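You operate a simulated robot arm through the tools that you are given. There is no shell and no other tool. Be economical: measure what you need, move in short steps, check, and stop when the job is done.

Carry out the task below with a simulated robot arm. There is one attempt and no reset: what you move stays moved.

TASK
Unblock the basin: run water to the line, plunge the waste free, let it drain.
Fine: tap off; the cup over the waste, five strokes or more; put the plunger back and watch the water go.
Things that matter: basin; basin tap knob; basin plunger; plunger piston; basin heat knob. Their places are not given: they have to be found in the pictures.

It is judged by the outcome, as a careful person would: the job done as asked, and still so three seconds after it is handed in. It fails if anything else is knocked over, pushed out of place, dropped, spilled or broken.

THE ROBOT
A 6-joint arm with a two-finger parallel gripper, fixed in place. Base frame: the origin is at the foot of the arm, x ahead of it, y to its left, z up. Lengths are in mm, angles in rad, forces in N, time in s.
With the tool pointing down near the work surface it reaches from about 260 to 680 mm from the base axis. Its first joint turns from -1.152 to 1.152 rad. Payload 2.9 kg.
Tool frame: the origin (TCP) lies between the finger pads and is the grasp point; the fingertips stand 30 mm ahead of it; z points along the fingers, y is the line along which they close. The gripper opens to 110 mm. The fingers are 20 mm wide and 10 mm thick; the gripper's body (48 by 112 mm) begins 55 mm behind the TCP.
Orientation is that of the tool frame in the base frame, as a unit quaternion [w, x, y, z]. With the fingers straight down and closing along the base's y, the tool's x points along the base's -x, its y along +y and its z along -z.

THE INTERFACE
- The arm moves only by the tool apply_moves. Its argument "motion" is a list that holds one entry, the list of rows, each a list of 7 numbers: the shift along the tool's x, y, z in units of 20 mm (1.0 is 20 mm), then the turn, a rotation vector about the tool's x, y, z in units of 6 degrees (1.0 is 6 degrees), then the finger opening in mm, from 0 to 110. In form: [[[tx, ty, tz, ax, ay, az, fingers], ...]]. A call has 1 to 8 rows; each row shifts and turns the commanded pose from where the row before left it, along the tool's axes as they then stand. A call with a number of a shift or a turn outside -1 to 1 is refused whole. A row lasts 0.2 s, in which the tool goes at most 50 mm and 0.15 rad; a call with a longer step from one row to the next is refused whole, and so is a gripper value outside its range. A pose out of reach is approached as far as the arm can. The call stops where the force on the tool passes 70 N (or 10 N more than at its start, if that is more) or the arm is blocked; 0.2 s more then pass. The fingers move at their own pace (about 108 mm/s each) and stop on an object; they squeeze with about 35 N. The grip force told is the motor's: it shows also when the fingers shut on nothing. Time passes only in rows, and 0.2 s behind the last, so rows that do not move let the fingers close. It gives the time, the measured TCP pose, the force on the tool (base axes), the opening and the grip force at its end, in the units of the frame above (readings bear some noise).
- Cameras (640 x 400 px; columns grow to the right, rows downward): "scene" is fixed at [87.7, 442.8, 1390.7]; the picture's right is [-0.65, -0.76, 0.00], its down [-0.40, 0.34, -0.85] and it looks along [0.65, -0.55, -0.53] (base axes); focal length 260 px, centre (320, 200). "wrist" rides on the gripper at [-36, 0, -57] in the tool frame; the picture's right is [0.00, -1.00, 0.00], its down [0.97, 0.00, -0.24] and it looks along [0.24, 0.00, 0.97] (tool axes); focal length 218 px, centre (320, 200).
- camera(camera): a new picture of that camera. No time passes.
- measure_at(camera, pixels): for up to 12 pixels [column, row] of the newest picture of that camera ("zoom" is the newest enlarged one), the place [x, y, z] in the base frame of the surface seen there, good to about 3 mm. No time passes.
- enlarge(camera, box): a new picture of the part [left, top, right, bottom] of that camera's present view, enlarged. No time passes.
- close_job(): hands the job in; it is judged then, once.

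Work in short steps. Measure before you move; look again where a grasp or a placing could have gone wrong, and mend it. You have 80 turns and 54 pictures in all, the two below and enlarged ones among them. Open the gripper and draw the arm clear of the work before you hand the job in, unless the task says otherwise; then end with one line.

The tools are called after ">>>" as name(argument=value, ...) on one line, values as JSON. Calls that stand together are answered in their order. apply_moves: Moves the arm, as the interface text tells. Its arguments: {"type":"object","properties":{"motion":{"type":"array","items":{"type":"array","items":{"type":"array","items":{"type":"number"}}}}},"required":["motion"]} The other tools are called the same way: camera (camera) takes a picture; measure_at (camera, pixels) gives the place of the surface under pixels of a picture; enlarge (camera, box) takes an enlarged picture of a part of a camera's view; close_job () hands the job in.

At the start:

```text
time: 0.0
ee_pos: [365.1, 176.0, 1256.0]
orientation: [0.0, 0.001, 1.0, 0.001]
force: [0.1, 0.1, -1.1]
finger_gap: 110.2
finger_force: 0.2
```

scene: 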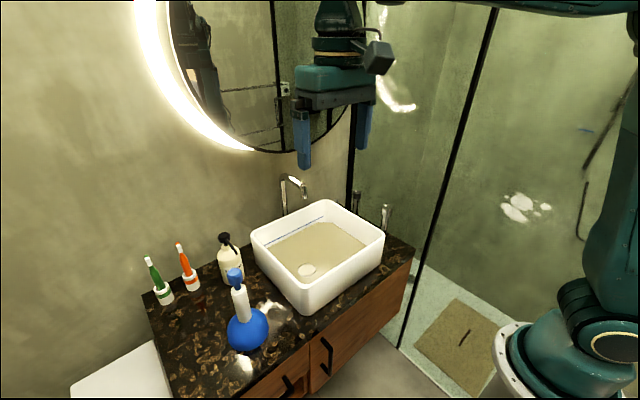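
wrist: 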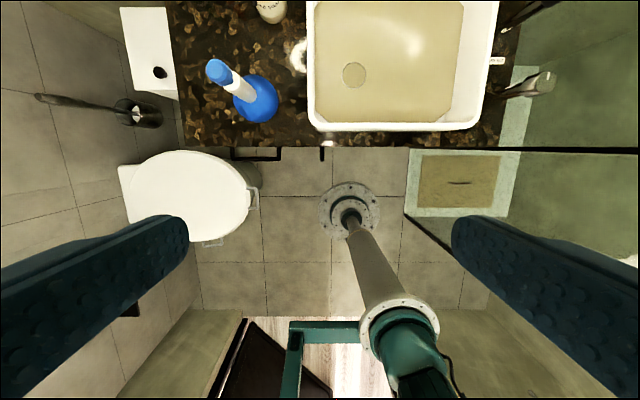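

The scene shows the basin around (320,255), the plunger at (245,320), and the tap near (290,190). I'll enlarge these areas.

>>> enlarge(camera="scene", box=[230, 160, 430, 320])

>>> enlarge(camera="wrist", box=[170, 0, 570, 150])

```text
2.50 times, centred on (330, 240) of scene
```

zoom: 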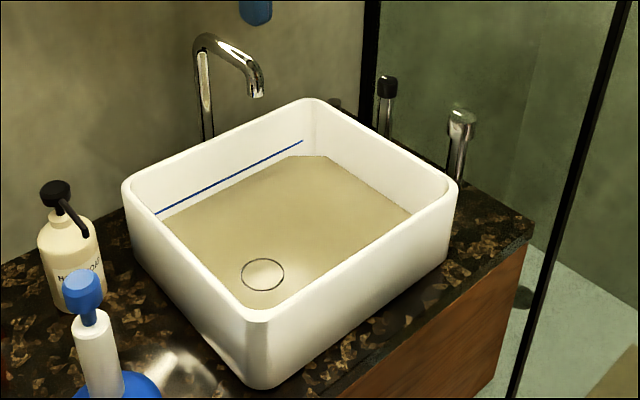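

```text
1.60 times, centred on (370, 75) of wrist
```

zoom: 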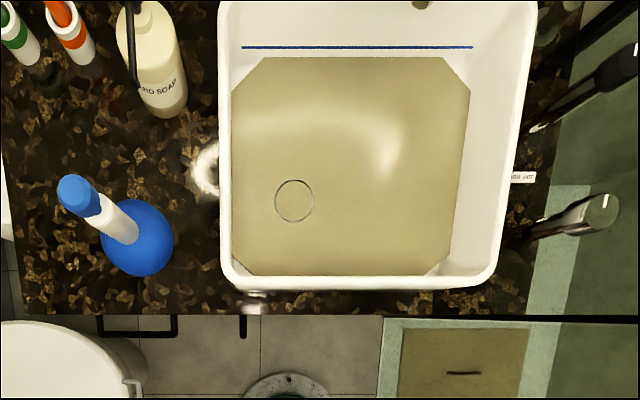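

There are two posts on the right of the basin and a label. I'll read the label and measure the key items.

>>> enlarge(camera="wrist", box=[470, 0, 570, 120])

>>> measure_at(camera="scene", pixels=[[357, 194], [386, 208], [235, 273], [240, 300], [245, 325], [307, 269], [320, 245], [303, 196], [305, 289], [256, 237], [326, 204], [382, 236]])

>>> measure_at(camera="wrist", pixels=[[548, 80], [510, 92], [496, 60], [354, 75], [312, 125], [478, 122], [215, 70], [245, 85], [260, 100], [390, 30], [330, 144], [536, 84]])

```text
3.33 times, centred on (520, 60) of wrist
```

zoom: 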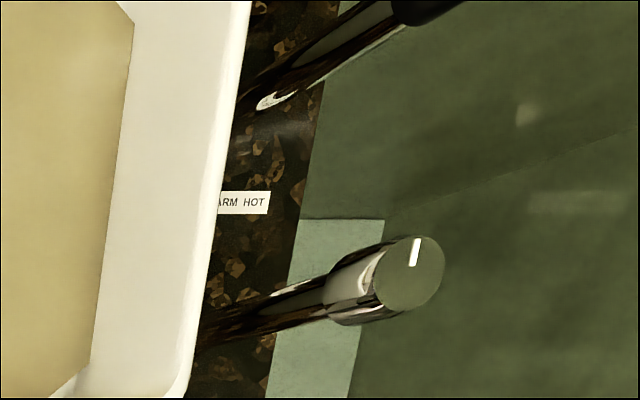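

```text
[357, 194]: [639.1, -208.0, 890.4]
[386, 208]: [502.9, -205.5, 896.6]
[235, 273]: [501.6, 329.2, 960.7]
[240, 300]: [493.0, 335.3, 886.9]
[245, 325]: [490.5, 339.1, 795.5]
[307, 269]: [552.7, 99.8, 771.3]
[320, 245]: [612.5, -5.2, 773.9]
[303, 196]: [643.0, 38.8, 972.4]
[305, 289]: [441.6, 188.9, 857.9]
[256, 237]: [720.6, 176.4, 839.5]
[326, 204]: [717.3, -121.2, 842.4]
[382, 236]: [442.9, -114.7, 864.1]
```

```text
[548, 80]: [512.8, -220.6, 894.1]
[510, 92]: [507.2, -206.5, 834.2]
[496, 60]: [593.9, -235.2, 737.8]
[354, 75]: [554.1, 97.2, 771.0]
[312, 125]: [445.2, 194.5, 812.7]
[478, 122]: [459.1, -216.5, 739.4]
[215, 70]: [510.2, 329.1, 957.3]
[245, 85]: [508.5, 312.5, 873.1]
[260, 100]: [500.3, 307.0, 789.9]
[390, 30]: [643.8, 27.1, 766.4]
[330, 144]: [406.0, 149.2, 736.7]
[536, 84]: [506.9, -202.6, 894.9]
```

Next I'll move over to the posts at (505,-208) and (640,-208) for a closer look at high z.

>>> apply_moves(motion=[[[-0.7, -1, 0, 0, 0, 0, 110], [-0.7, -1, 0, 0, 0, 0, 110], [-0.7, -1, 0, 0, 0, 0, 110], [-0.7, -1, 0, 0, 0, 0, 110], [-0.7, -1, 0, 0, 0, 0, 110], [-0.7, -1, 0, 0, 0, 0, 110], [-0.7, -1, 0, 0, 0, 0, 110], [-0.7, -1, 0, 0, 0, 0, 110]]])

>>> apply_moves(motion=[[[-0.3, -1, 0.5, 0, 0, 0, 110], [-0.3, -1, 0.5, 0, 0, 0, 110], [-0.3, -1, 0.5, 0, 0, 0, 110], [-0.3, -1, 0.5, 0, 0, 0, 110], [-0.3, -1, 0.5, 0, 0, 0, 110], [-0.3, -1, 0.5, 0, 0, 0, 110], [-0.3, -1, 0.5, 0, 0, 0, 110], [-0.3, -1, 0.5, 0, 0, 0, 110]]])

>>> camera(camera="wrist")

```text
time: 1.8
ee_pos: [478.0, 15.0, 1256.8]
orientation: [0.001, 0.0, 1.0, 0.0]
force: [-0.3, 0.8, -0.4]
finger_gap: 109.7
finger_force: 0.1
```

```text
time: 3.6
ee_pos: [527.4, -146.9, 1176.2]
orientation: [0.0, 0.0, 1.0, 0.0]
force: [0.4, -0.2, 0.0]
finger_gap: 109.6
finger_force: 0.0
```

```text
48 pictures are left
```

wrist: 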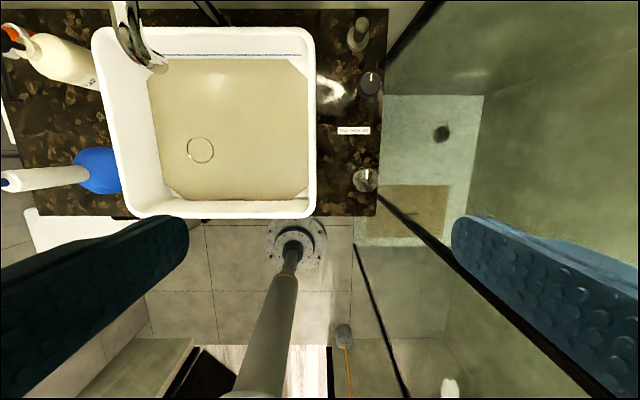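

>>> enlarge(camera="wrist", box=[300, 0, 400, 200])

>>> enlarge(camera="wrist", box=[310, 60, 400, 140])

>>> measure_at(camera="wrist", pixels=[[369, 83], [371, 82], [365, 177], [361, 30], [353, 131], [340, 131], [366, 131], [105, 40], [310, 40], [310, 205], [135, 205], [160, 69]])

```text
2.00 times, centred on (350, 100) of wrist
```

zoom: 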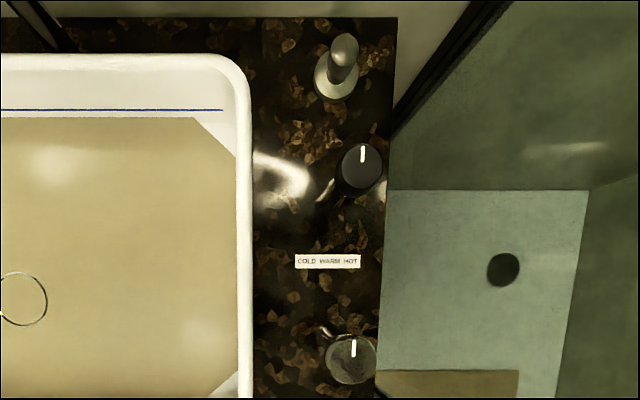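

```text
5.00 times, centred on (355, 100) of wrist
```

zoom: 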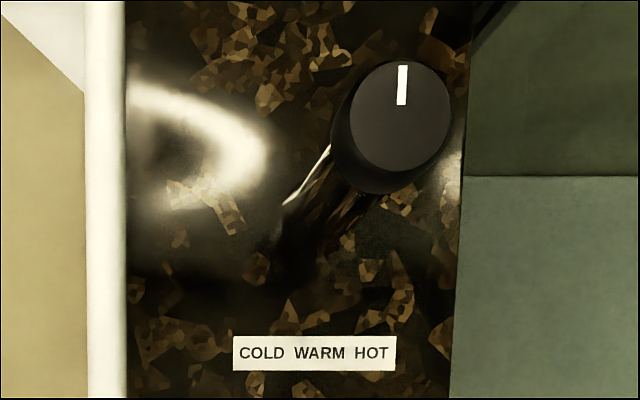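

```text
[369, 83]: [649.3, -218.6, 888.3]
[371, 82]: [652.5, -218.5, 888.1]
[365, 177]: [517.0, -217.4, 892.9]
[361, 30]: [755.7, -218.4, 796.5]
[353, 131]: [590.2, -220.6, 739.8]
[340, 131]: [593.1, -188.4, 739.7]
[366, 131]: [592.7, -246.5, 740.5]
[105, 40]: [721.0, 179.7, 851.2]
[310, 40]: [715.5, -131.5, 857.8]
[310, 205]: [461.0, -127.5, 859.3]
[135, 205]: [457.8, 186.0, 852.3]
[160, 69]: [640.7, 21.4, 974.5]
```

The black knob (649,-217) behind the COLD/WARM/HOT label is the heat knob. The chrome one (~513,-214) is the tap knob. I'll position above it and check its centre.

>>> apply_moves(motion=[[[0.1, -0.5, 1, 0, 0, 0, 80], [0.1, -0.5, 1, 0, 0, 0, 80], [0.1, -0.5, 1, 0, 0, 0, 80], [0.1, -0.5, 1, 0, 0, 0, 80], [0.1, -0.5, 1, 0, 0, 0, 80], [0.1, -0.5, 1, 0, 0, 0, 80], [0.1, -0.3, 1, 0, 0, 0, 80], [0, 0, 1, 0, 0, 0, 80]]])

>>> camera(camera="wrist")

>>> enlarge(camera="scene", box=[330, 140, 430, 240])

```text
time: 5.4
ee_pos: [512.4, -211.3, 1018.7]
orientation: [0.0, 0.0, 1.0, 0.001]
force: [-0.8, -0.2, -0.1]
finger_gap: 80.0
finger_force: 0.1
```

```text
45 pictures are left
```

wrist: 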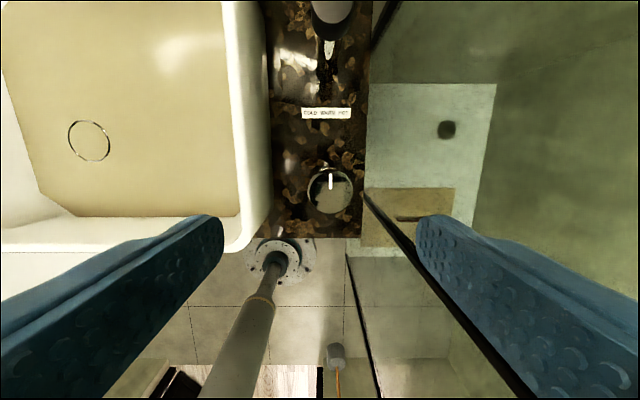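

```text
4.00 times, centred on (380, 190) of scene
```

zoom: 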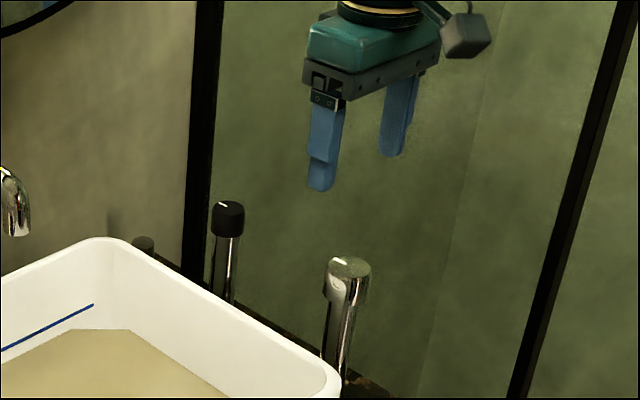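

>>> measure_at(camera="wrist", pixels=[[330, 175], [331, 208], [311, 190], [350, 190], [330, 192], [330, 180], [262, 180], [90, 140], [60, 210], [150, 100]])

>>> measure_at(camera="zoom", pixels=[[330, 290], [340, 345], [358, 295], [60, 322], [60, 370], [340, 262]])

```text
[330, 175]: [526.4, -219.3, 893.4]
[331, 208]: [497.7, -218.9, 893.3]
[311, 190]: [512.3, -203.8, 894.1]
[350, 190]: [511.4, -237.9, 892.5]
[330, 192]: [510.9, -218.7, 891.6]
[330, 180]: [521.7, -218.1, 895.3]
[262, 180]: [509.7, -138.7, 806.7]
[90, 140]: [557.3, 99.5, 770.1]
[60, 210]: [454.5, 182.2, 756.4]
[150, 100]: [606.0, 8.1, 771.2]
```

```text
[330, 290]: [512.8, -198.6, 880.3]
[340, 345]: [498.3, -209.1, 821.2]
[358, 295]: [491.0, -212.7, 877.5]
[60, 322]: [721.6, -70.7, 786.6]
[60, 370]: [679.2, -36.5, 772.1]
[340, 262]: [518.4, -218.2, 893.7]
```

Tap knob centre is about (510,-219), radius 19, top z 893. I'll lower around it with the fingers at 80 mm, then close.

>>> apply_moves(motion=[[[0.1, -0.4, 0.5, 0, 0, 0, 80], [0, 0, 1, 0, 0, 0, 80], [0, 0, 1, 0, 0, 0, 80], [0, 0, 1, 0, 0, 0, 80], [0, 0, 1, 0, 0, 0, 80], [0, 0, 1, 0, 0, 0, 80], [0, 0, 1, 0, 0, 0, 80]]])

>>> apply_moves(motion=[[[0, 0, 0, 0, 0, 0, 60], [0, 0, 0, 0, 0, 0, 30], [0, 0, 0, 0, 0, 0, 30], [0, 0, 0, 0, 0, 0, 30]]])

```text
time: 7.0
ee_pos: [509.2, -218.9, 887.5]
orientation: [0.0, -0.002, 1.0, 0.0]
force: [0.2, 0.4, 0.0]
finger_gap: 80.4
finger_force: 0.1
```

```text
time: 8.0
ee_pos: [509.6, -220.5, 887.8]
orientation: [0.001, 0.002, 1.0, -0.001]
force: [2.3, -15.0, -8.2]
finger_gap: 39.8
finger_force: 45.4
```

Gripped at 39.8 mm. I'll try turning about 36° counterclockwise as seen from above, then check for flow.

>>> apply_moves(motion=[[[0, 0, 0, 0, 0, -1, 30], [0, 0, 0, 0, 0, -1, 30], [0, 0, 0, 0, 0, -1, 30], [0, 0, 0, 0, 0, -1, 30], [0, 0, 0, 0, 0, -1, 30], [0, 0, 0, 0, 0, -1, 30]]])

>>> camera(camera="scene")

```text
time: 9.4
ee_pos: [509.1, -221.2, 886.9]
orientation: [0.001, -0.307, 0.952, -0.001]
force: [3.9, -28.4, 7.1]
finger_gap: 39.6
finger_force: 45.0
```

```text
43 pictures are left
```

scene: 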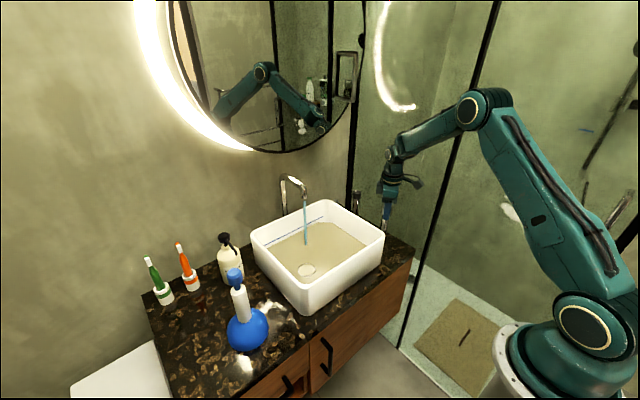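

Water is running. I'll ease the side load on the knob and check the level against the blue line.

>>> apply_moves(motion=[[[0.06, -0.08, 0, 0, 0, 0, 30], [0, 0, 0, 0, 0, 0, 30], [0, 0, 0, 0, 0, 0, 30]]])

>>> enlarge(camera="scene", box=[250, 170, 390, 310])

>>> measure_at(camera="zoom", pixels=[[150, 273], [320, 204], [240, 235], [160, 300], [300, 260], [250, 380], [380, 250], [256, 392], [320, 230], [255, 250]])

```text
time: 10.2
ee_pos: [509.8, -220.9, 887.3]
orientation: [0.002, -0.309, 0.951, 0.0]
force: [6.3, -14.3, 19.1]
finger_gap: 39.9
finger_force: 44.6
```

```text
2.86 times, centred on (320, 240) of scene
```

zoom: 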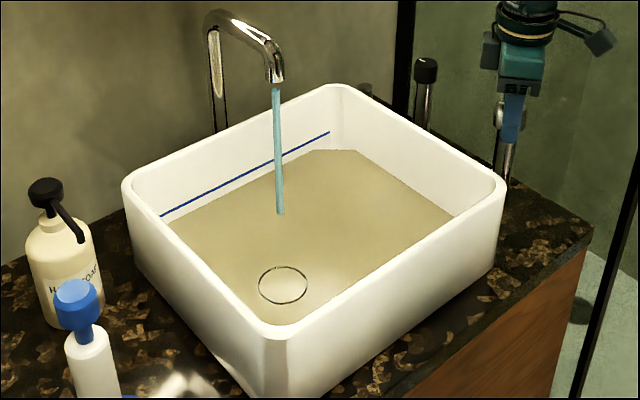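

```text
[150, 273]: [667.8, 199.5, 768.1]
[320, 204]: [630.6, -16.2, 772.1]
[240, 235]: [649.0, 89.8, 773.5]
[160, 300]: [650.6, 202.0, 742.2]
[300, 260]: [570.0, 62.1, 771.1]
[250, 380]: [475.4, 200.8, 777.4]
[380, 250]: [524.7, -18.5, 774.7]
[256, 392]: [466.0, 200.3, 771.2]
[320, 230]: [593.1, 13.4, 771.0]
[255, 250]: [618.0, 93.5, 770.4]
```

I'll measure the line height and let it run a bit more.

>>> measure_at(camera="zoom", pixels=[[165, 214], [200, 196], [240, 177], [300, 147], [327, 133], [300, 165], [200, 208], [240, 190]])

>>> apply_moves(motion=[[[0, 0, 0, 0, 0, 0, 30], [0, 0, 0, 0, 0, 0, 30], [0, 0, 0, 0, 0, 0, 30], [0, 0, 0, 0, 0, 0, 30], [0, 0, 0, 0, 0, 0, 30], [0, 0, 0, 0, 0, 0, 30], [0, 0, 0, 0, 0, 0, 30], [0, 0, 0, 0, 0, 0, 30]]])

>>> enlarge(camera="scene", box=[250, 170, 390, 310])

>>> measure_at(camera="zoom", pixels=[[240, 225], [300, 250], [320, 200], [240, 245], [340, 200], [380, 200], [350, 250], [300, 225]])

```text
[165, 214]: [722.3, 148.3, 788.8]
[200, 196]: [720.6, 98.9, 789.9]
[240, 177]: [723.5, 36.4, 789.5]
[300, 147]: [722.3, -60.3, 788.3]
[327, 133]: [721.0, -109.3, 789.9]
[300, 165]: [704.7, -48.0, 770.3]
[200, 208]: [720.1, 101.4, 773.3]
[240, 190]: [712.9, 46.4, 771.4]
```

```text
time: 12.0
ee_pos: [509.1, -220.7, 887.8]
orientation: [0.002, -0.31, 0.951, -0.001]
force: [5.0, -7.7, 22.0]
finger_gap: 39.9
finger_force: 44.8
```

```text
2.86 times, centred on (320, 240) of scene
```

zoom: 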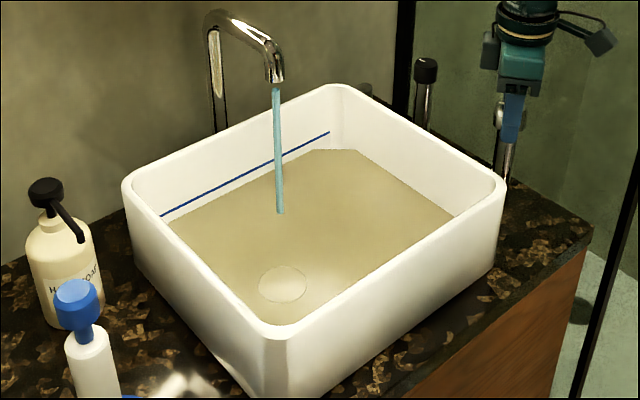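

```text
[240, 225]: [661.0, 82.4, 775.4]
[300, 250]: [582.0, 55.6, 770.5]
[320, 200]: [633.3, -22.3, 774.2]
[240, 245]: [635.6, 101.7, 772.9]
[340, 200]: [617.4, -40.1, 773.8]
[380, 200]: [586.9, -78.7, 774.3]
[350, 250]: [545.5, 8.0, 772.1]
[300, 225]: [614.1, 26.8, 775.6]
```

The line is at z≈789.5 and the water at about 773, rising slowly. I'll keep running it.

>>> apply_moves(motion=[[[0, 0, 0, 0, 0, 0, 30], [0, 0, 0, 0, 0, 0, 30], [0, 0, 0, 0, 0, 0, 30], [0, 0, 0, 0, 0, 0, 30], [0, 0, 0, 0, 0, 0, 30], [0, 0, 0, 0, 0, 0, 30], [0, 0, 0, 0, 0, 0, 30], [0, 0, 0, 0, 0, 0, 30]]])

>>> apply_moves(motion=[[[0, 0, 0, 0, 0, 0, 30], [0, 0, 0, 0, 0, 0, 30], [0, 0, 0, 0, 0, 0, 30], [0, 0, 0, 0, 0, 0, 30], [0, 0, 0, 0, 0, 0, 30], [0, 0, 0, 0, 0, 0, 30], [0, 0, 0, 0, 0, 0, 30], [0, 0, 0, 0, 0, 0, 30]]])

>>> enlarge(camera="scene", box=[250, 170, 390, 310])

>>> measure_at(camera="zoom", pixels=[[240, 225], [300, 250], [320, 200], [240, 245], [340, 200], [380, 200], [350, 250], [300, 225]])

```text
time: 13.8
ee_pos: [509.2, -220.5, 887.0]
orientation: [0.001, -0.309, 0.951, -0.001]
force: [6.0, -4.1, 22.1]
finger_gap: 39.7
finger_force: 44.6
```

```text
time: 15.6
ee_pos: [510.4, -220.3, 886.7]
orientation: [0.001, -0.309, 0.951, -0.002]
force: [7.4, -2.8, 22.3]
finger_gap: 39.8
finger_force: 45.1
```

```text
2.86 times, centred on (320, 240) of scene
```

zoom: 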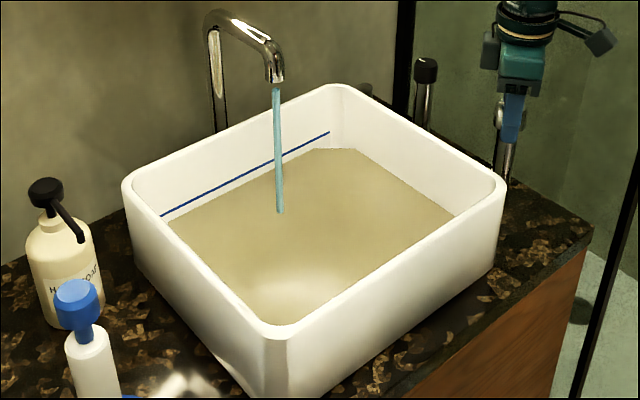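

```text
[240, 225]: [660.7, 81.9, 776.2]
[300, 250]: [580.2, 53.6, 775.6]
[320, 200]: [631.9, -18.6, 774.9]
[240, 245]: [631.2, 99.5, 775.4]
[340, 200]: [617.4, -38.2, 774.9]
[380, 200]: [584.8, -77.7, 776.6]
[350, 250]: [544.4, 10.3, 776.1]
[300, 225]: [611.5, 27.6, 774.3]
```

Level is about 775.5, rising around 0.5 mm/s. I'll open the tap another 36° to speed it up.

>>> apply_moves(motion=[[[0, 0, 0.05, 0, 0, -1, 30], [0, 0, 0, 0, 0, -1, 30], [0, 0, 0, 0, 0, -1, 30], [0, 0, 0, 0, 0, -1, 30], [0, 0, 0, 0, 0, -1, 30], [0, 0, 0, 0, 0, -1, 30], [0, 0, 0, 0, 0, 0, 30]]])

>>> apply_moves(motion=[[[0, 0, 0, 0, 0, 0, 30], [0, 0, 0, 0, 0, 0, 30], [0, 0, 0, 0, 0, 0, 30], [0, 0, 0, 0, 0, 0, 30], [0, 0, 0, 0, 0, 0, 30], [0, 0, 0, 0, 0, 0, 30], [0, 0, 0, 0, 0, 0, 30], [0, 0, 0, 0, 0, 0, 30]]])

>>> enlarge(camera="scene", box=[250, 170, 390, 310])

>>> measure_at(camera="zoom", pixels=[[240, 225], [300, 250], [320, 200], [240, 245], [340, 200], [380, 200], [350, 250], [300, 225]])

```text
time: 17.2
ee_pos: [509.0, -220.7, 887.1]
orientation: [0.001, -0.589, 0.808, -0.001]
force: [-1.2, 1.8, 33.4]
finger_gap: 40.0
finger_force: 45.6
```

```text
time: 19.0
ee_pos: [509.5, -220.4, 887.4]
orientation: [0.001, -0.587, 0.809, -0.002]
force: [-3.3, 4.2, 34.5]
finger_gap: 39.9
finger_force: 44.8
```

```text
2.86 times, centred on (320, 240) of scene
```

zoom: 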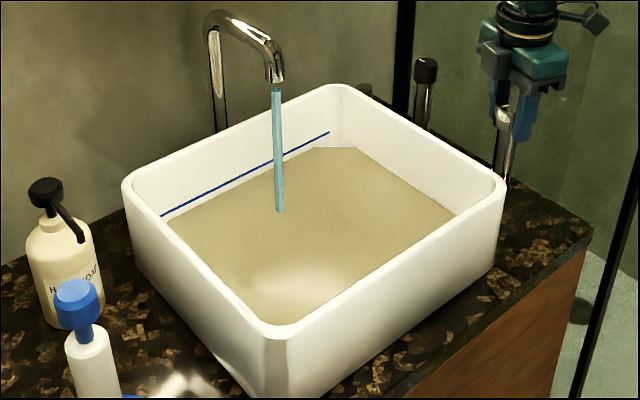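

```text
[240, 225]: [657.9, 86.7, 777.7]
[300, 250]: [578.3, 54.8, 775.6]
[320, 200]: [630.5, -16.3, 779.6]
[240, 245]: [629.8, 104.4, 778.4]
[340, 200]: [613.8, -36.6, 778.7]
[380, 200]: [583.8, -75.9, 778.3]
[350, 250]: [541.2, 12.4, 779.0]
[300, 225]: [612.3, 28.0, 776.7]
```

The level is about 778 and rising faster. I'll wait roughly 7 s and remeasure.

>>> apply_moves(motion=[[[0, 0, 0, 0, 0, 0, 30], [0, 0, 0, 0, 0, 0, 30], [0, 0, 0, 0, 0, 0, 30], [0, 0, 0, 0, 0, 0, 30], [0, 0, 0, 0, 0, 0, 30], [0, 0, 0, 0, 0, 0, 30], [0, 0, 0, 0, 0, 0, 30], [0, 0, 0, 0, 0, 0, 30]]])

>>> apply_moves(motion=[[[0, 0, 0, 0, 0, 0, 30], [0, 0, 0, 0, 0, 0, 30], [0, 0, 0, 0, 0, 0, 30], [0, 0, 0, 0, 0, 0, 30], [0, 0, 0, 0, 0, 0, 30], [0, 0, 0, 0, 0, 0, 30], [0, 0, 0, 0, 0, 0, 30], [0, 0, 0, 0, 0, 0, 30]]])

>>> apply_moves(motion=[[[0, 0, 0, 0, 0, 0, 30], [0, 0, 0, 0, 0, 0, 30], [0, 0, 0, 0, 0, 0, 30], [0, 0, 0, 0, 0, 0, 30], [0, 0, 0, 0, 0, 0, 30], [0, 0, 0, 0, 0, 0, 30], [0, 0, 0, 0, 0, 0, 30], [0, 0, 0, 0, 0, 0, 30]]])

>>> apply_moves(motion=[[[0, 0, 0, 0, 0, 0, 30], [0, 0, 0, 0, 0, 0, 30], [0, 0, 0, 0, 0, 0, 30], [0, 0, 0, 0, 0, 0, 30], [0, 0, 0, 0, 0, 0, 30], [0, 0, 0, 0, 0, 0, 30], [0, 0, 0, 0, 0, 0, 30], [0, 0, 0, 0, 0, 0, 30]]])

>>> enlarge(camera="scene", box=[250, 170, 390, 310])

>>> measure_at(camera="zoom", pixels=[[240, 225], [300, 250], [320, 200], [240, 245], [340, 200], [380, 200], [350, 250], [300, 225]])

```text
time: 20.8
ee_pos: [509.8, -219.7, 887.2]
orientation: [0.001, -0.588, 0.809, -0.002]
force: [-3.0, 4.4, 33.8]
finger_gap: 39.8
finger_force: 44.1
```

```text
time: 22.6
ee_pos: [510.6, -219.9, 885.9]
orientation: [0.001, -0.588, 0.809, -0.001]
force: [-2.7, 4.2, 32.6]
finger_gap: 39.9
finger_force: 45.0
```

```text
time: 24.4
ee_pos: [509.7, -219.7, 886.2]
orientation: [0.001, -0.588, 0.809, -0.002]
force: [-2.6, 4.8, 33.0]
finger_gap: 39.7
finger_force: 45.5
```

```text
time: 26.2
ee_pos: [510.2, -220.1, 887.1]
orientation: [0.001, -0.589, 0.808, -0.001]
force: [-1.2, 3.7, 31.7]
finger_gap: 39.7
finger_force: 45.2
```

```text
2.86 times, centred on (320, 240) of scene
```

zoom: 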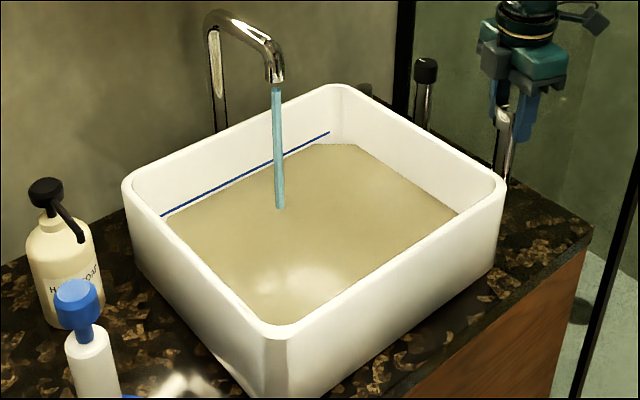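

```text
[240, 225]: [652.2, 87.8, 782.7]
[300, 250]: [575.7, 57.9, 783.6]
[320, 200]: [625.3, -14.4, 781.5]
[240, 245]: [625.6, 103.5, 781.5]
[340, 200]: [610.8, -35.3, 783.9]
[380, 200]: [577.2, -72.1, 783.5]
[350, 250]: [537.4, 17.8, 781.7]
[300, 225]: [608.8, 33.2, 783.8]
```

The level is 782.8 at about 0.65 mm/s. I'll wait another 7 s and check.

>>> apply_moves(motion=[[[0, 0, 0, 0, 0, 0, 30], [0, 0, 0, 0, 0, 0, 30], [0, 0, 0, 0, 0, 0, 30], [0, 0, 0, 0, 0, 0, 30], [0, 0, 0, 0, 0, 0, 30], [0, 0, 0, 0, 0, 0, 30], [0, 0, 0, 0, 0, 0, 30], [0, 0, 0, 0, 0, 0, 30]]])

>>> apply_moves(motion=[[[0, 0, 0, 0, 0, 0, 30], [0, 0, 0, 0, 0, 0, 30], [0, 0, 0, 0, 0, 0, 30], [0, 0, 0, 0, 0, 0, 30], [0, 0, 0, 0, 0, 0, 30], [0, 0, 0, 0, 0, 0, 30], [0, 0, 0, 0, 0, 0, 30], [0, 0, 0, 0, 0, 0, 30]]])

>>> apply_moves(motion=[[[0, 0, 0, 0, 0, 0, 30], [0, 0, 0, 0, 0, 0, 30], [0, 0, 0, 0, 0, 0, 30], [0, 0, 0, 0, 0, 0, 30], [0, 0, 0, 0, 0, 0, 30], [0, 0, 0, 0, 0, 0, 30], [0, 0, 0, 0, 0, 0, 30], [0, 0, 0, 0, 0, 0, 30]]])

>>> apply_moves(motion=[[[0, 0, 0, 0, 0, 0, 30], [0, 0, 0, 0, 0, 0, 30], [0, 0, 0, 0, 0, 0, 30], [0, 0, 0, 0, 0, 0, 30], [0, 0, 0, 0, 0, 0, 30], [0, 0, 0, 0, 0, 0, 30], [0, 0, 0, 0, 0, 0, 30], [0, 0, 0, 0, 0, 0, 30]]])

>>> enlarge(camera="scene", box=[250, 170, 390, 310])

>>> measure_at(camera="zoom", pixels=[[240, 225], [300, 250], [320, 200], [240, 245], [340, 200], [380, 200], [350, 250], [300, 225], [250, 230], [330, 220], [360, 220], [310, 210]])

```text
time: 28.0
ee_pos: [509.7, -219.9, 887.0]
orientation: [0.001, -0.588, 0.809, -0.002]
force: [-0.5, 4.2, 32.3]
finger_gap: 40.0
finger_force: 44.6
```

```text
time: 29.8
ee_pos: [509.6, -220.7, 885.9]
orientation: [0.0, -0.588, 0.809, -0.001]
force: [-1.2, 4.4, 31.4]
finger_gap: 39.8
finger_force: 45.2
```

```text
time: 31.6
ee_pos: [510.0, -218.8, 886.8]
orientation: [0.002, -0.588, 0.809, -0.002]
force: [-0.6, 3.7, 31.2]
finger_gap: 39.8
finger_force: 45.7
```

```text
time: 33.4
ee_pos: [510.3, -219.4, 885.5]
orientation: [0.001, -0.587, 0.809, -0.001]
force: [-0.1, 2.9, 30.0]
finger_gap: 39.6
finger_force: 44.9
```

```text
2.86 times, centred on (320, 240) of scene
```

zoom: 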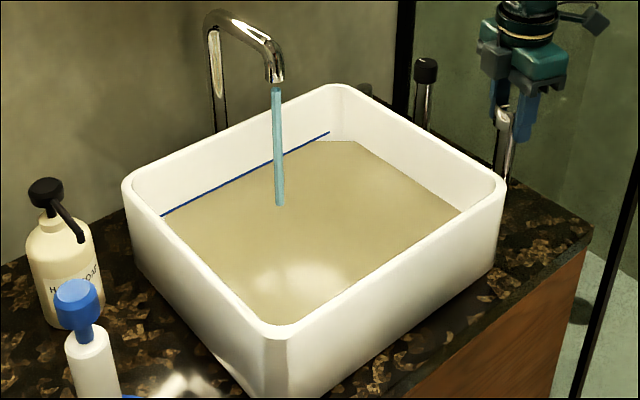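

```text
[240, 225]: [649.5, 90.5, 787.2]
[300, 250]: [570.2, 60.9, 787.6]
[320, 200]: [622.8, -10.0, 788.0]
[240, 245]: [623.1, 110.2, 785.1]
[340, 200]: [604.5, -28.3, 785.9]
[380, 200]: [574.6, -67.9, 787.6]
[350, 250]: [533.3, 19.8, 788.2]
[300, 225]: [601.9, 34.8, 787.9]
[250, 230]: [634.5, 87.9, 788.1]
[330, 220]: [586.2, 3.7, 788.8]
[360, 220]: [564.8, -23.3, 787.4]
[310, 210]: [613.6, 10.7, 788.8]
```

The level is about 787.6. I'll wait 1.4 s more, then turn the knob back 72° to close.

>>> apply_moves(motion=[[[0, 0, 0, 0, 0, 0, 30], [0, 0, 0, 0, 0, 0, 30], [0, 0, 0, 0, 0, 0, 30], [0, 0, 0, 0, 0, 0, 30], [0, 0, 0, 0, 0, 0, 30], [0, 0, -0.05, 0, 0, 1, 30], [0, 0, 0, 0, 0, 1, 30], [0, 0, 0, 0, 0, 1, 30]]])

>>> apply_moves(motion=[[[0, 0, 0, 0, 0, 1, 30], [0, 0, 0, 0, 0, 1, 30], [0, 0, 0, 0, 0, 1, 30], [0, 0, 0, 0, 0, 1, 30], [0, 0, 0, 0, 0, 1, 30], [0, 0, 0, 0, 0, 1, 30], [0, 0, 0, 0, 0, 1, 30], [0, 0, 0, 0, 0, 1, 30]]])

>>> apply_moves(motion=[[[0, 0, 0, 0, 0, 1, 30]]])

>>> enlarge(camera="scene", box=[250, 170, 390, 310])

>>> measure_at(camera="zoom", pixels=[[240, 225], [300, 250], [320, 200], [240, 245], [340, 200], [380, 200], [350, 250], [300, 225], [250, 230], [330, 220], [360, 220], [310, 210]])

```text
time: 35.2
ee_pos: [510.4, -220.7, 885.9]
orientation: [0.001, -0.452, 0.892, 0.0]
force: [5.9, -0.6, 20.8]
finger_gap: 39.8
finger_force: 45.2
```

```text
time: 37.0
ee_pos: [509.1, -218.4, 886.0]
orientation: [0.0, -0.052, 0.999, 0.0]
force: [5.9, 5.3, 9.8]
finger_gap: 39.5
finger_force: 45.3
```

```text
time: 37.4
ee_pos: [508.9, -220.2, 885.7]
orientation: [0.0, 0.0, 1.0, 0.0]
force: [10.9, 10.4, 8.5]
finger_gap: 39.6
finger_force: 45.2
```

```text
2.86 times, centred on (320, 240) of scene
```

zoom: 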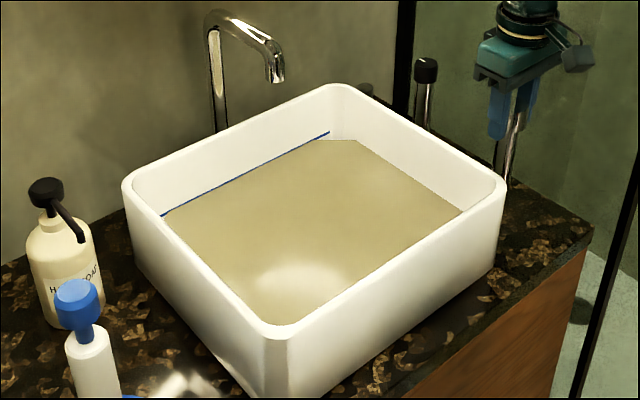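

```text
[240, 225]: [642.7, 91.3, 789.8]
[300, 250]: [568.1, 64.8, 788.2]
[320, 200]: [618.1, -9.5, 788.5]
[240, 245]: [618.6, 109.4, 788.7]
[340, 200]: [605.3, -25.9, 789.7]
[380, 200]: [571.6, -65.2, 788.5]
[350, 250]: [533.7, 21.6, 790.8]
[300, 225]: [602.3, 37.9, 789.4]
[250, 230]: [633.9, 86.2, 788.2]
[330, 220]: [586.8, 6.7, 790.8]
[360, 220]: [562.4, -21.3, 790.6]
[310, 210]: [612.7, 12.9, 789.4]
```

The water is at the line and the stream has stopped. I'll release, lift, and check the knob's pointer.

>>> apply_moves(motion=[[[0, 0, 0, 0, 0, 0, 80], [0, 0, 0, 0, 0, 0, 80], [0, 0, -1, 0, 0, 0, 80], [0, 0, -1, 0, 0, 0, 80], [0, 0, -1, 0, 0, 0, 80], [0, 0, -1, 0, 0, 0, 80], [0, 0, -1, 0, 0, 0, 80], [0, 0, -1, 0, 0, 0, 80]]])

>>> camera(camera="wrist")

>>> enlarge(camera="scene", box=[130, 220, 290, 380])

>>> measure_at(camera="zoom", pixels=[[262, 130], [262, 150], [270, 175], [275, 210], [282, 250], [290, 280], [260, 115], [275, 330], [340, 300], [310, 130], [300, 160]])

```text
time: 39.2
ee_pos: [509.8, -218.8, 1009.3]
orientation: [0.0, 0.0, 1.0, 0.0]
force: [0.0, 0.2, 0.3]
finger_gap: 80.0
finger_force: 0.0
```

```text
35 pictures are left
```

wrist: 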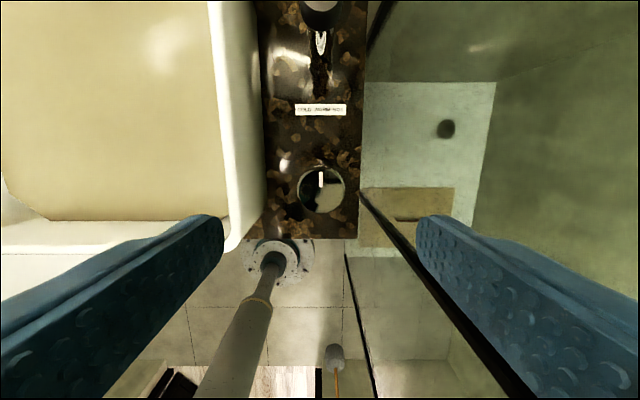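

```text
2.50 times, centred on (210, 300) of scene
```

zoom: 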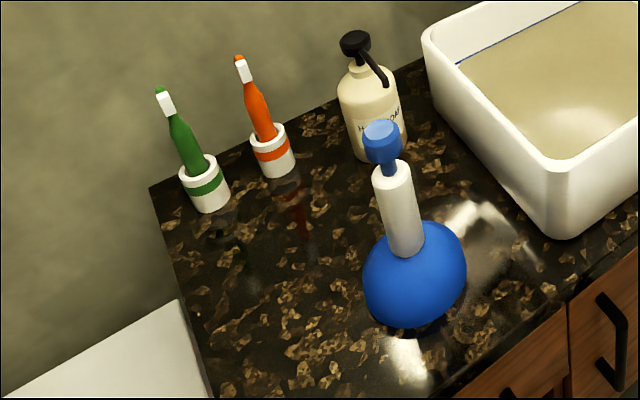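

```text
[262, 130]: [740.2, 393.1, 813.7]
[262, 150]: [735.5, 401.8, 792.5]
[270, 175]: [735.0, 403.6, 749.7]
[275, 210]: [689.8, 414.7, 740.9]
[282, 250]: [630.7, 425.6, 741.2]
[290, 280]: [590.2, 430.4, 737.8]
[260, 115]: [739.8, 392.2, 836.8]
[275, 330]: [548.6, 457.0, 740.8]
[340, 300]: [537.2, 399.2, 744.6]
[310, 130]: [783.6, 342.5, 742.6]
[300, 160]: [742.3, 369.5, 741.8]
```

The pointer is back at its start position. Now the plunger: I'll zoom in and measure it.

>>> enlarge(camera="scene", box=[205, 255, 285, 360])

>>> measure_at(camera="zoom", pixels=[[305, 60], [305, 100], [318, 122], [330, 140], [345, 200], [358, 255], [360, 320], [300, 300], [430, 290], [370, 375]])

```text
3.81 times, centred on (245, 308) of scene
```

zoom: 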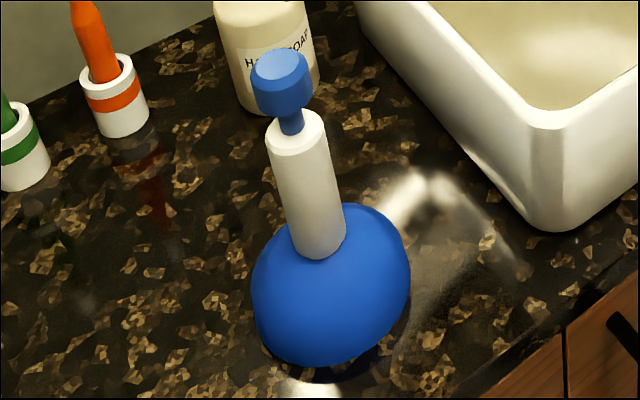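

```text
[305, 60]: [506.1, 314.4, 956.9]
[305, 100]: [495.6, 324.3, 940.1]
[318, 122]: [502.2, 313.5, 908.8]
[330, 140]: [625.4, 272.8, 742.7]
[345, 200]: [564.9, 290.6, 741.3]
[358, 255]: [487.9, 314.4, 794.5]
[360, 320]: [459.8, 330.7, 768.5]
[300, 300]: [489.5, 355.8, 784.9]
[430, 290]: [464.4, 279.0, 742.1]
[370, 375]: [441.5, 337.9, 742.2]
```

Handle top is at about (505,318,957), barrel z≈815–915, and the cup below. I'll travel over there, raised, with the gripper wide.

>>> apply_moves(motion=[[[0, 0.5, -1, 0, 0, 0, 90], [0, 1, -1, 0, 0, 0, 90], [0, 1, -1, 0, 0, 0, 90], [0, 1, -1, 0, 0, 0, 90], [0, 1, -0.5, 0, 0, 0, 90], [0, 1, 0, 0, 0, 0, 90], [0, 1, 0, 0, 0, 0, 90], [0, 1, 0, 0, 0, 0, 90]]])

>>> apply_moves(motion=[[[0, 1, 0, 0, 0, 0, 90], [0, 1, 0, 0, 0, 0, 90], [0, 1, 0, 0, 0, 0, 90], [0, 1, 0, 0, 0, 0, 90], [0, 1, 0, 0, 0, 0, 90], [0, 1, 0, 0, 0, 0, 90], [0, 1, 0, 0, 0, 0, 90], [0, 1, 0, 0, 0, 0, 90]]])

>>> apply_moves(motion=[[[0, 1, 0, 0, 0, 0, 90], [0, 1, 0, 0, 0, 0, 90], [0, 1, 0, 0, 0, 0, 90], [0, 1, 0, 0, 0, 0, 90], [0, 1, 0, 0, 0, 0, 90], [0, 1, 0, 0, 0, 0, 90], [0, 1, 0, 0, 0, 0, 90], [0, 1, 0, 0, 0, 0, 90]]])

>>> apply_moves(motion=[[[0, 1, 0, 0, 0, 0, 90], [0, 1, 0, 0, 0, 0, 90], [0, 1, 0, 0, 0, 0, 90], [0, 0.3, 0, 0, 0, 0, 90]]])

>>> camera(camera="wrist")

```text
time: 41.0
ee_pos: [508.5, -68.4, 1096.7]
orientation: [0.001, 0.0, 1.0, -0.001]
force: [0.0, 0.4, 0.1]
finger_gap: 90.4
finger_force: 0.0
```

```text
time: 42.8
ee_pos: [507.2, 91.0, 1095.7]
orientation: [0.0, 0.0, 1.0, 0.0]
force: [-0.7, -0.1, -0.3]
finger_gap: 89.9
finger_force: 0.1
```

```text
time: 44.6
ee_pos: [510.1, 251.1, 1093.1]
orientation: [0.001, 0.0, 1.0, 0.0]
force: [0.2, -0.4, 0.6]
finger_gap: 90.0
finger_force: 0.0
```

```text
time: 45.6
ee_pos: [508.7, 314.8, 1095.0]
orientation: [0.0, 0.0, 1.0, 0.0]
force: [-0.7, -0.3, -0.5]
finger_gap: 90.2
finger_force: 0.0
```

```text
32 pictures are left
```

wrist: 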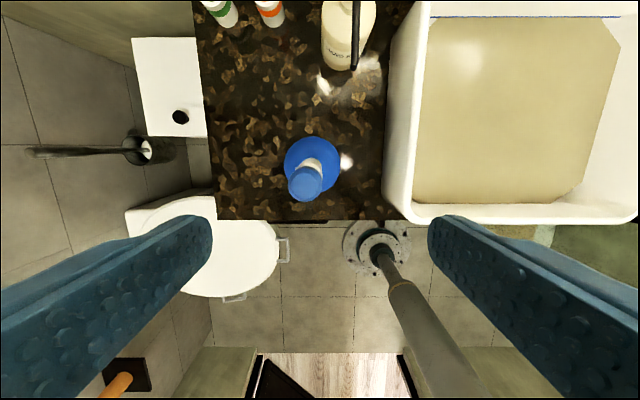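

>>> enlarge(camera="wrist", box=[264, 120, 360, 210])

>>> measure_at(camera="wrist", pixels=[[304, 181], [290, 181], [318, 181], [304, 169], [304, 195], [287, 160], [338, 160], [314, 139], [308, 163]])

```text
4.44 times, centred on (312, 165) of wrist
```

zoom: 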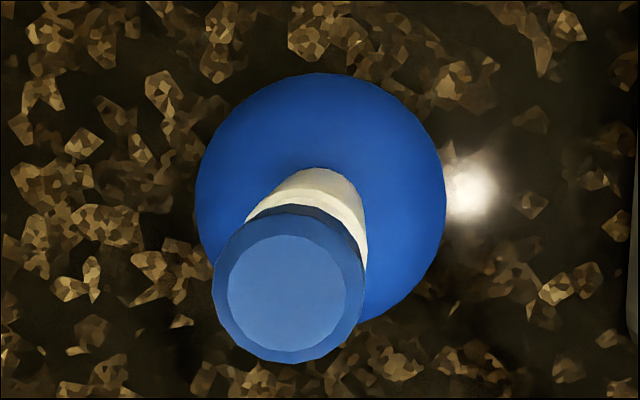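

```text
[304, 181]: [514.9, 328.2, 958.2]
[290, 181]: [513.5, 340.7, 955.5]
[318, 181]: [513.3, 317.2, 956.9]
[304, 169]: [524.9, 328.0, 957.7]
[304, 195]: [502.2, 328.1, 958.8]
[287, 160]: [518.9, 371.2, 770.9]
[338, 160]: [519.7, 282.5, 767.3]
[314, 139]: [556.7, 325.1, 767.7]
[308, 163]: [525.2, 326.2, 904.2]
```

The plunger axis is at about (512.5, 327.5), with the handle knob at z 930–957. I'll descend to grip the handle at TCP z≈945.

>>> apply_moves(motion=[[[-0.2, 0.63, 0.5, 0, 0, 0, 80], [0, 0, 1, 0, 0, 0, 80], [0, 0, 1, 0, 0, 0, 80], [0, 0, 1, 0, 0, 0, 80], [0, 0, 1, 0, 0, 0, 80], [0, 0, 1, 0, 0, 0, 80], [0, 0, 1, 0, 0, 0, 80], [0, 0, 1, 0, 0, 0, 80]]])

>>> enlarge(camera="scene", box=[165, 220, 285, 360])

```text
time: 47.4
ee_pos: [513.8, 328.9, 946.8]
orientation: [0.0, 0.0, 1.0, 0.0]
force: [0.7, -0.4, 0.9]
finger_gap: 80.0
finger_force: 0.0
```

```text
2.86 times, centred on (225, 290) of scene
```

zoom: 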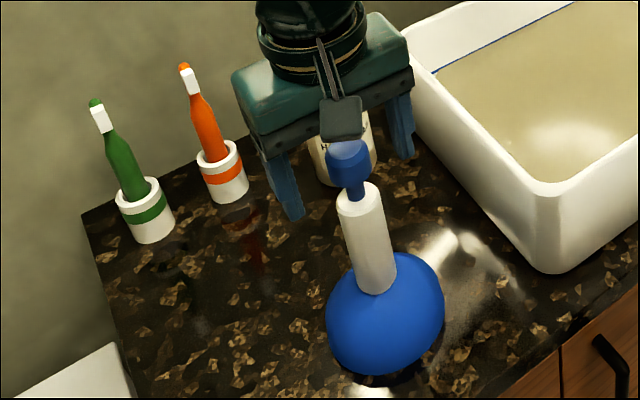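

The handle sits between the fingers, so I'll close on it.

>>> apply_moves(motion=[[[0, 0, 0, 0, 0, 0, 50], [0, 0, 0, 0, 0, 0, 20], [0, 0, 0, 0, 0, 0, 20], [0, 0, 0, 0, 0, 0, 20]]])

>>> apply_moves(motion=[[[0, 0, -0.5, 0, 0, 0, 20], [0, 0, -0.5, 0, 0, 0, 20], [0, 0, -0.5, 0, 0, 0, 20]]])

>>> enlarge(camera="scene", box=[165, 220, 285, 360])

```text
time: 48.4
ee_pos: [514.5, 329.3, 947.8]
orientation: [-0.001, 0.0, 1.0, 0.0]
force: [-0.9, 0.1, -0.3]
finger_gap: 30.7
finger_force: 35.6
```

```text
time: 49.2
ee_pos: [514.2, 327.8, 977.3]
orientation: [0.0, 0.0, 1.0, 0.0]
force: [0.1, -0.3, -2.8]
finger_gap: 30.6
finger_force: 35.5
```

```text
2.86 times, centred on (225, 290) of scene
```

zoom: 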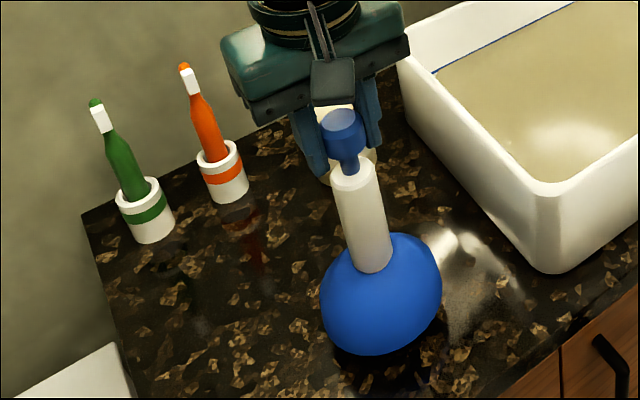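

The whole plunger lifts with the handle and hangs straight. I'll raise it clear of the rim (cup bottom near 890) and carry it over the waste at (555,98).

>>> apply_moves(motion=[[[0, 0, -1, 0, 0, 0, 20], [0, 0, -1, 0, 0, 0, 20], [0, 0, -1, 0, 0, 0, 20], [0, 0, -1, 0, 0, 0, 20], [0, 0, -1, 0, 0, 0, 20], [0, 0, -1, 0, 0, 0, 20], [0, 0, -0.5, 0, 0, 0, 20]]])

>>> apply_moves(motion=[[[-0.2, -0.8, 0, 0, 0, 0, 20], [-0.2, -1, 0, 0, 0, 0, 20], [-0.2, -1, 0, 0, 0, 0, 20], [-0.2, -1, 0, 0, 0, 0, 20], [-0.2, -1, 0, 0, 0, 0, 20], [-0.2, -1, 0, 0, 0, 0, 20], [-0.2, -1, 0, 0, 0, 0, 20], [-0.2, -1, 0, 0, 0, 0, 20]]])

>>> apply_moves(motion=[[[-0.2, -1, 0, 0, 0, 0, 20], [-0.2, -1, 0, 0, 0, 0, 20], [-0.1, -1, 0, 0, 0, 0, 20], [0, -0.7, 0, 0, 0, 0, 20]]])

>>> enlarge(camera="scene", box=[220, 130, 400, 310])

```text
time: 50.8
ee_pos: [511.5, 328.2, 1107.2]
orientation: [0.0, 0.0, 1.0, 0.001]
force: [0.6, -1.0, -2.1]
finger_gap: 30.6
finger_force: 35.5
```

```text
time: 52.6
ee_pos: [544.4, 172.3, 1105.8]
orientation: [0.0, 0.0, 1.0, 0.0]
force: [-1.4, 0.2, -2.6]
finger_gap: 30.3
finger_force: 35.1
```

```text
time: 53.6
ee_pos: [556.4, 100.2, 1106.7]
orientation: [0.001, 0.0, 1.0, 0.0]
force: [0.1, -0.3, -2.9]
finger_gap: 30.5
finger_force: 35.0
```

```text
2.22 times, centred on (310, 220) of scene
```

zoom: 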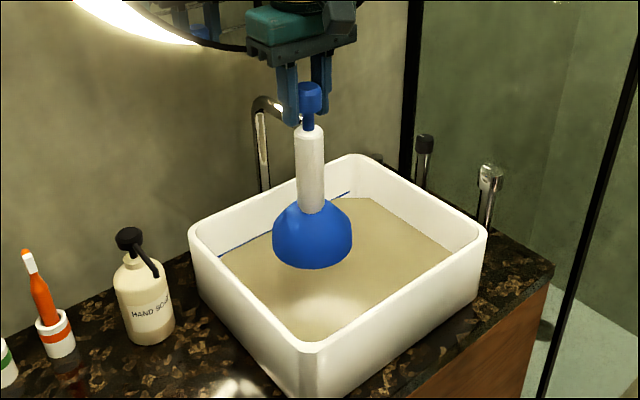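

It's aligned over the waste. I'll lower until the cup is about 10 mm above the waste, then approach in small steps.

>>> apply_moves(motion=[[[0, -0.1, 1, 0, 0, 0, 20], [0, 0, 1, 0, 0, 0, 20], [0, 0, 1, 0, 0, 0, 20], [0, 0, 1, 0, 0, 0, 20], [0, 0, 0.8, 0, 0, 0, 20], [0, 0, 0.6, 0, 0, 0, 20], [0, 0, 0.6, 0, 0, 0, 20]]])

>>> apply_moves(motion=[[[0, 0, 0.25, 0, 0, 0, 20], [0, 0, 0.25, 0, 0, 0, 20]]])

>>> apply_moves(motion=[[[0, 0, 0.25, 0, 0, 0, 20]]])

>>> enlarge(camera="scene", box=[220, 130, 400, 310])

```text
time: 55.2
ee_pos: [555.3, 96.5, 988.5]
orientation: [0.0, 0.0, 1.0, 0.0]
force: [0.6, -1.1, -2.5]
finger_gap: 30.8
finger_force: 34.4
```

```text
time: 55.8
ee_pos: [555.6, 95.7, 976.3]
orientation: [-0.001, 0.0, 1.0, 0.0]
force: [-0.1, 0.7, -2.8]
finger_gap: 30.5
finger_force: 34.8
```

```text
time: 56.2
ee_pos: [555.1, 95.5, 971.5]
orientation: [-0.001, 0.0, 1.0, -0.001]
force: [0.2, 0.3, -1.5]
finger_gap: 30.2
finger_force: 34.9
```

```text
2.22 times, centred on (310, 220) of scene
```

zoom: 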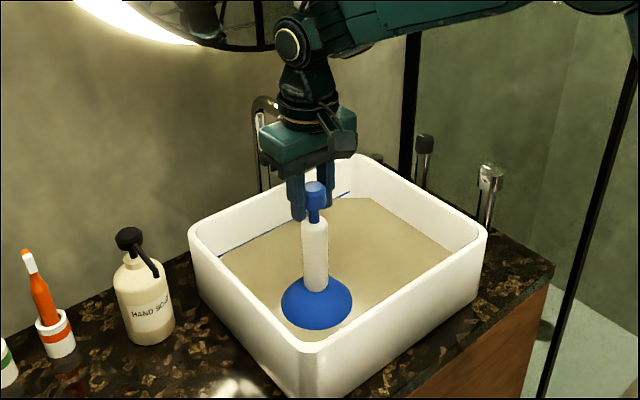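

Contact may be starting (force -1.5 N). I'll fine-correct y and press gently.

>>> apply_moves(motion=[[[0, 0.12, 0.1, 0, 0, 0, 20], [0, 0, 0.1, 0, 0, 0, 20]]])

>>> apply_moves(motion=[[[0, 0, 0.15, 0, 0, 0, 20], [0, 0, 0.15, 0, 0, 0, 20]]])

>>> apply_moves(motion=[[[0, 0, 0.2, 0, 0, 0, 20], [0, 0, 0.2, 0, 0, 0, 20]]])

>>> enlarge(camera="scene", box=[250, 170, 370, 290])

```text
time: 56.8
ee_pos: [555.4, 97.4, 965.8]
orientation: [0.0, 0.0, 1.0, 0.0]
force: [-0.4, -0.2, -3.0]
finger_gap: 30.5
finger_force: 35.0
```

```text
time: 57.4
ee_pos: [556.8, 98.9, 960.9]
orientation: [0.0, 0.0, 1.0, 0.0]
force: [0.7, 0.2, -2.7]
finger_gap: 30.3
finger_force: 34.9
```

```text
time: 58.0
ee_pos: [556.7, 99.3, 954.5]
orientation: [0.001, 0.0, 1.0, 0.0]
force: [0.9, -2.0, 4.0]
finger_gap: 30.2
finger_force: 35.1
```

```text
3.33 times, centred on (310, 230) of scene
```

zoom: 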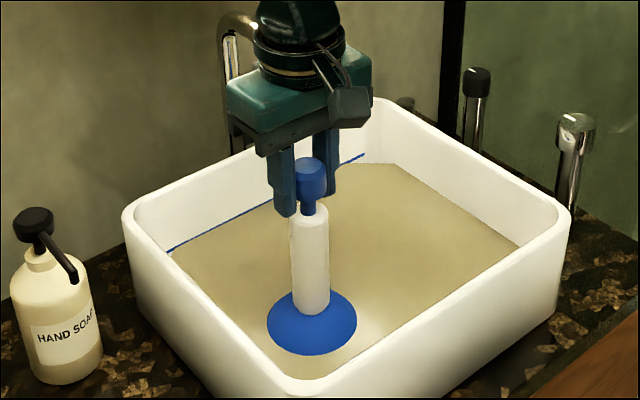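

Contact began near TCP z≈956. I'll measure barrel and handle heights and push a bit further to feel the piston.

>>> measure_at(camera="zoom", pixels=[[312, 165], [312, 190], [310, 215], [310, 290], [312, 350], [275, 320], [350, 320], [400, 250]])

>>> apply_moves(motion=[[[0, 0, 0.2, 0, 0, 0, 20], [0, 0, 0.2, 0, 0, 0, 20]]])

>>> apply_moves(motion=[[[0, 0, 0.2, 0, 0, 0, 20], [0, 0, 0.2, 0, 0, 0, 20]]])

>>> enlarge(camera="scene", box=[250, 170, 370, 290])

```text
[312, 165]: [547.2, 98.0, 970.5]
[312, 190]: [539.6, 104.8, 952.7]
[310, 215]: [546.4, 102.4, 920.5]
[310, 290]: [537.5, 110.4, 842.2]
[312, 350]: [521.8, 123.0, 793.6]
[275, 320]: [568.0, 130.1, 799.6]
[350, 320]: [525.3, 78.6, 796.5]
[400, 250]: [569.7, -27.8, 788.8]
```

```text
time: 58.6
ee_pos: [555.9, 98.7, 946.8]
orientation: [0.003, 0.0, 1.0, 0.0]
force: [1.8, -1.9, 18.0]
finger_gap: 30.9
finger_force: 35.4
```

```text
time: 59.2
ee_pos: [556.1, 98.9, 945.8]
orientation: [0.006, 0.001, 1.0, 0.001]
force: [-16.8, -6.5, 64.2]
finger_gap: 31.0
finger_force: 35.1
```

```text
3.33 times, centred on (310, 230) of scene
```

zoom: 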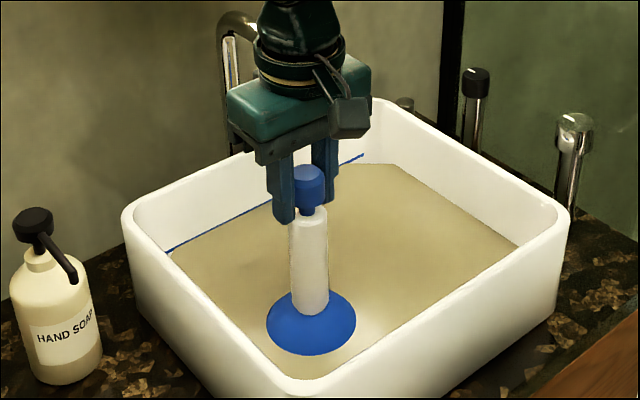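

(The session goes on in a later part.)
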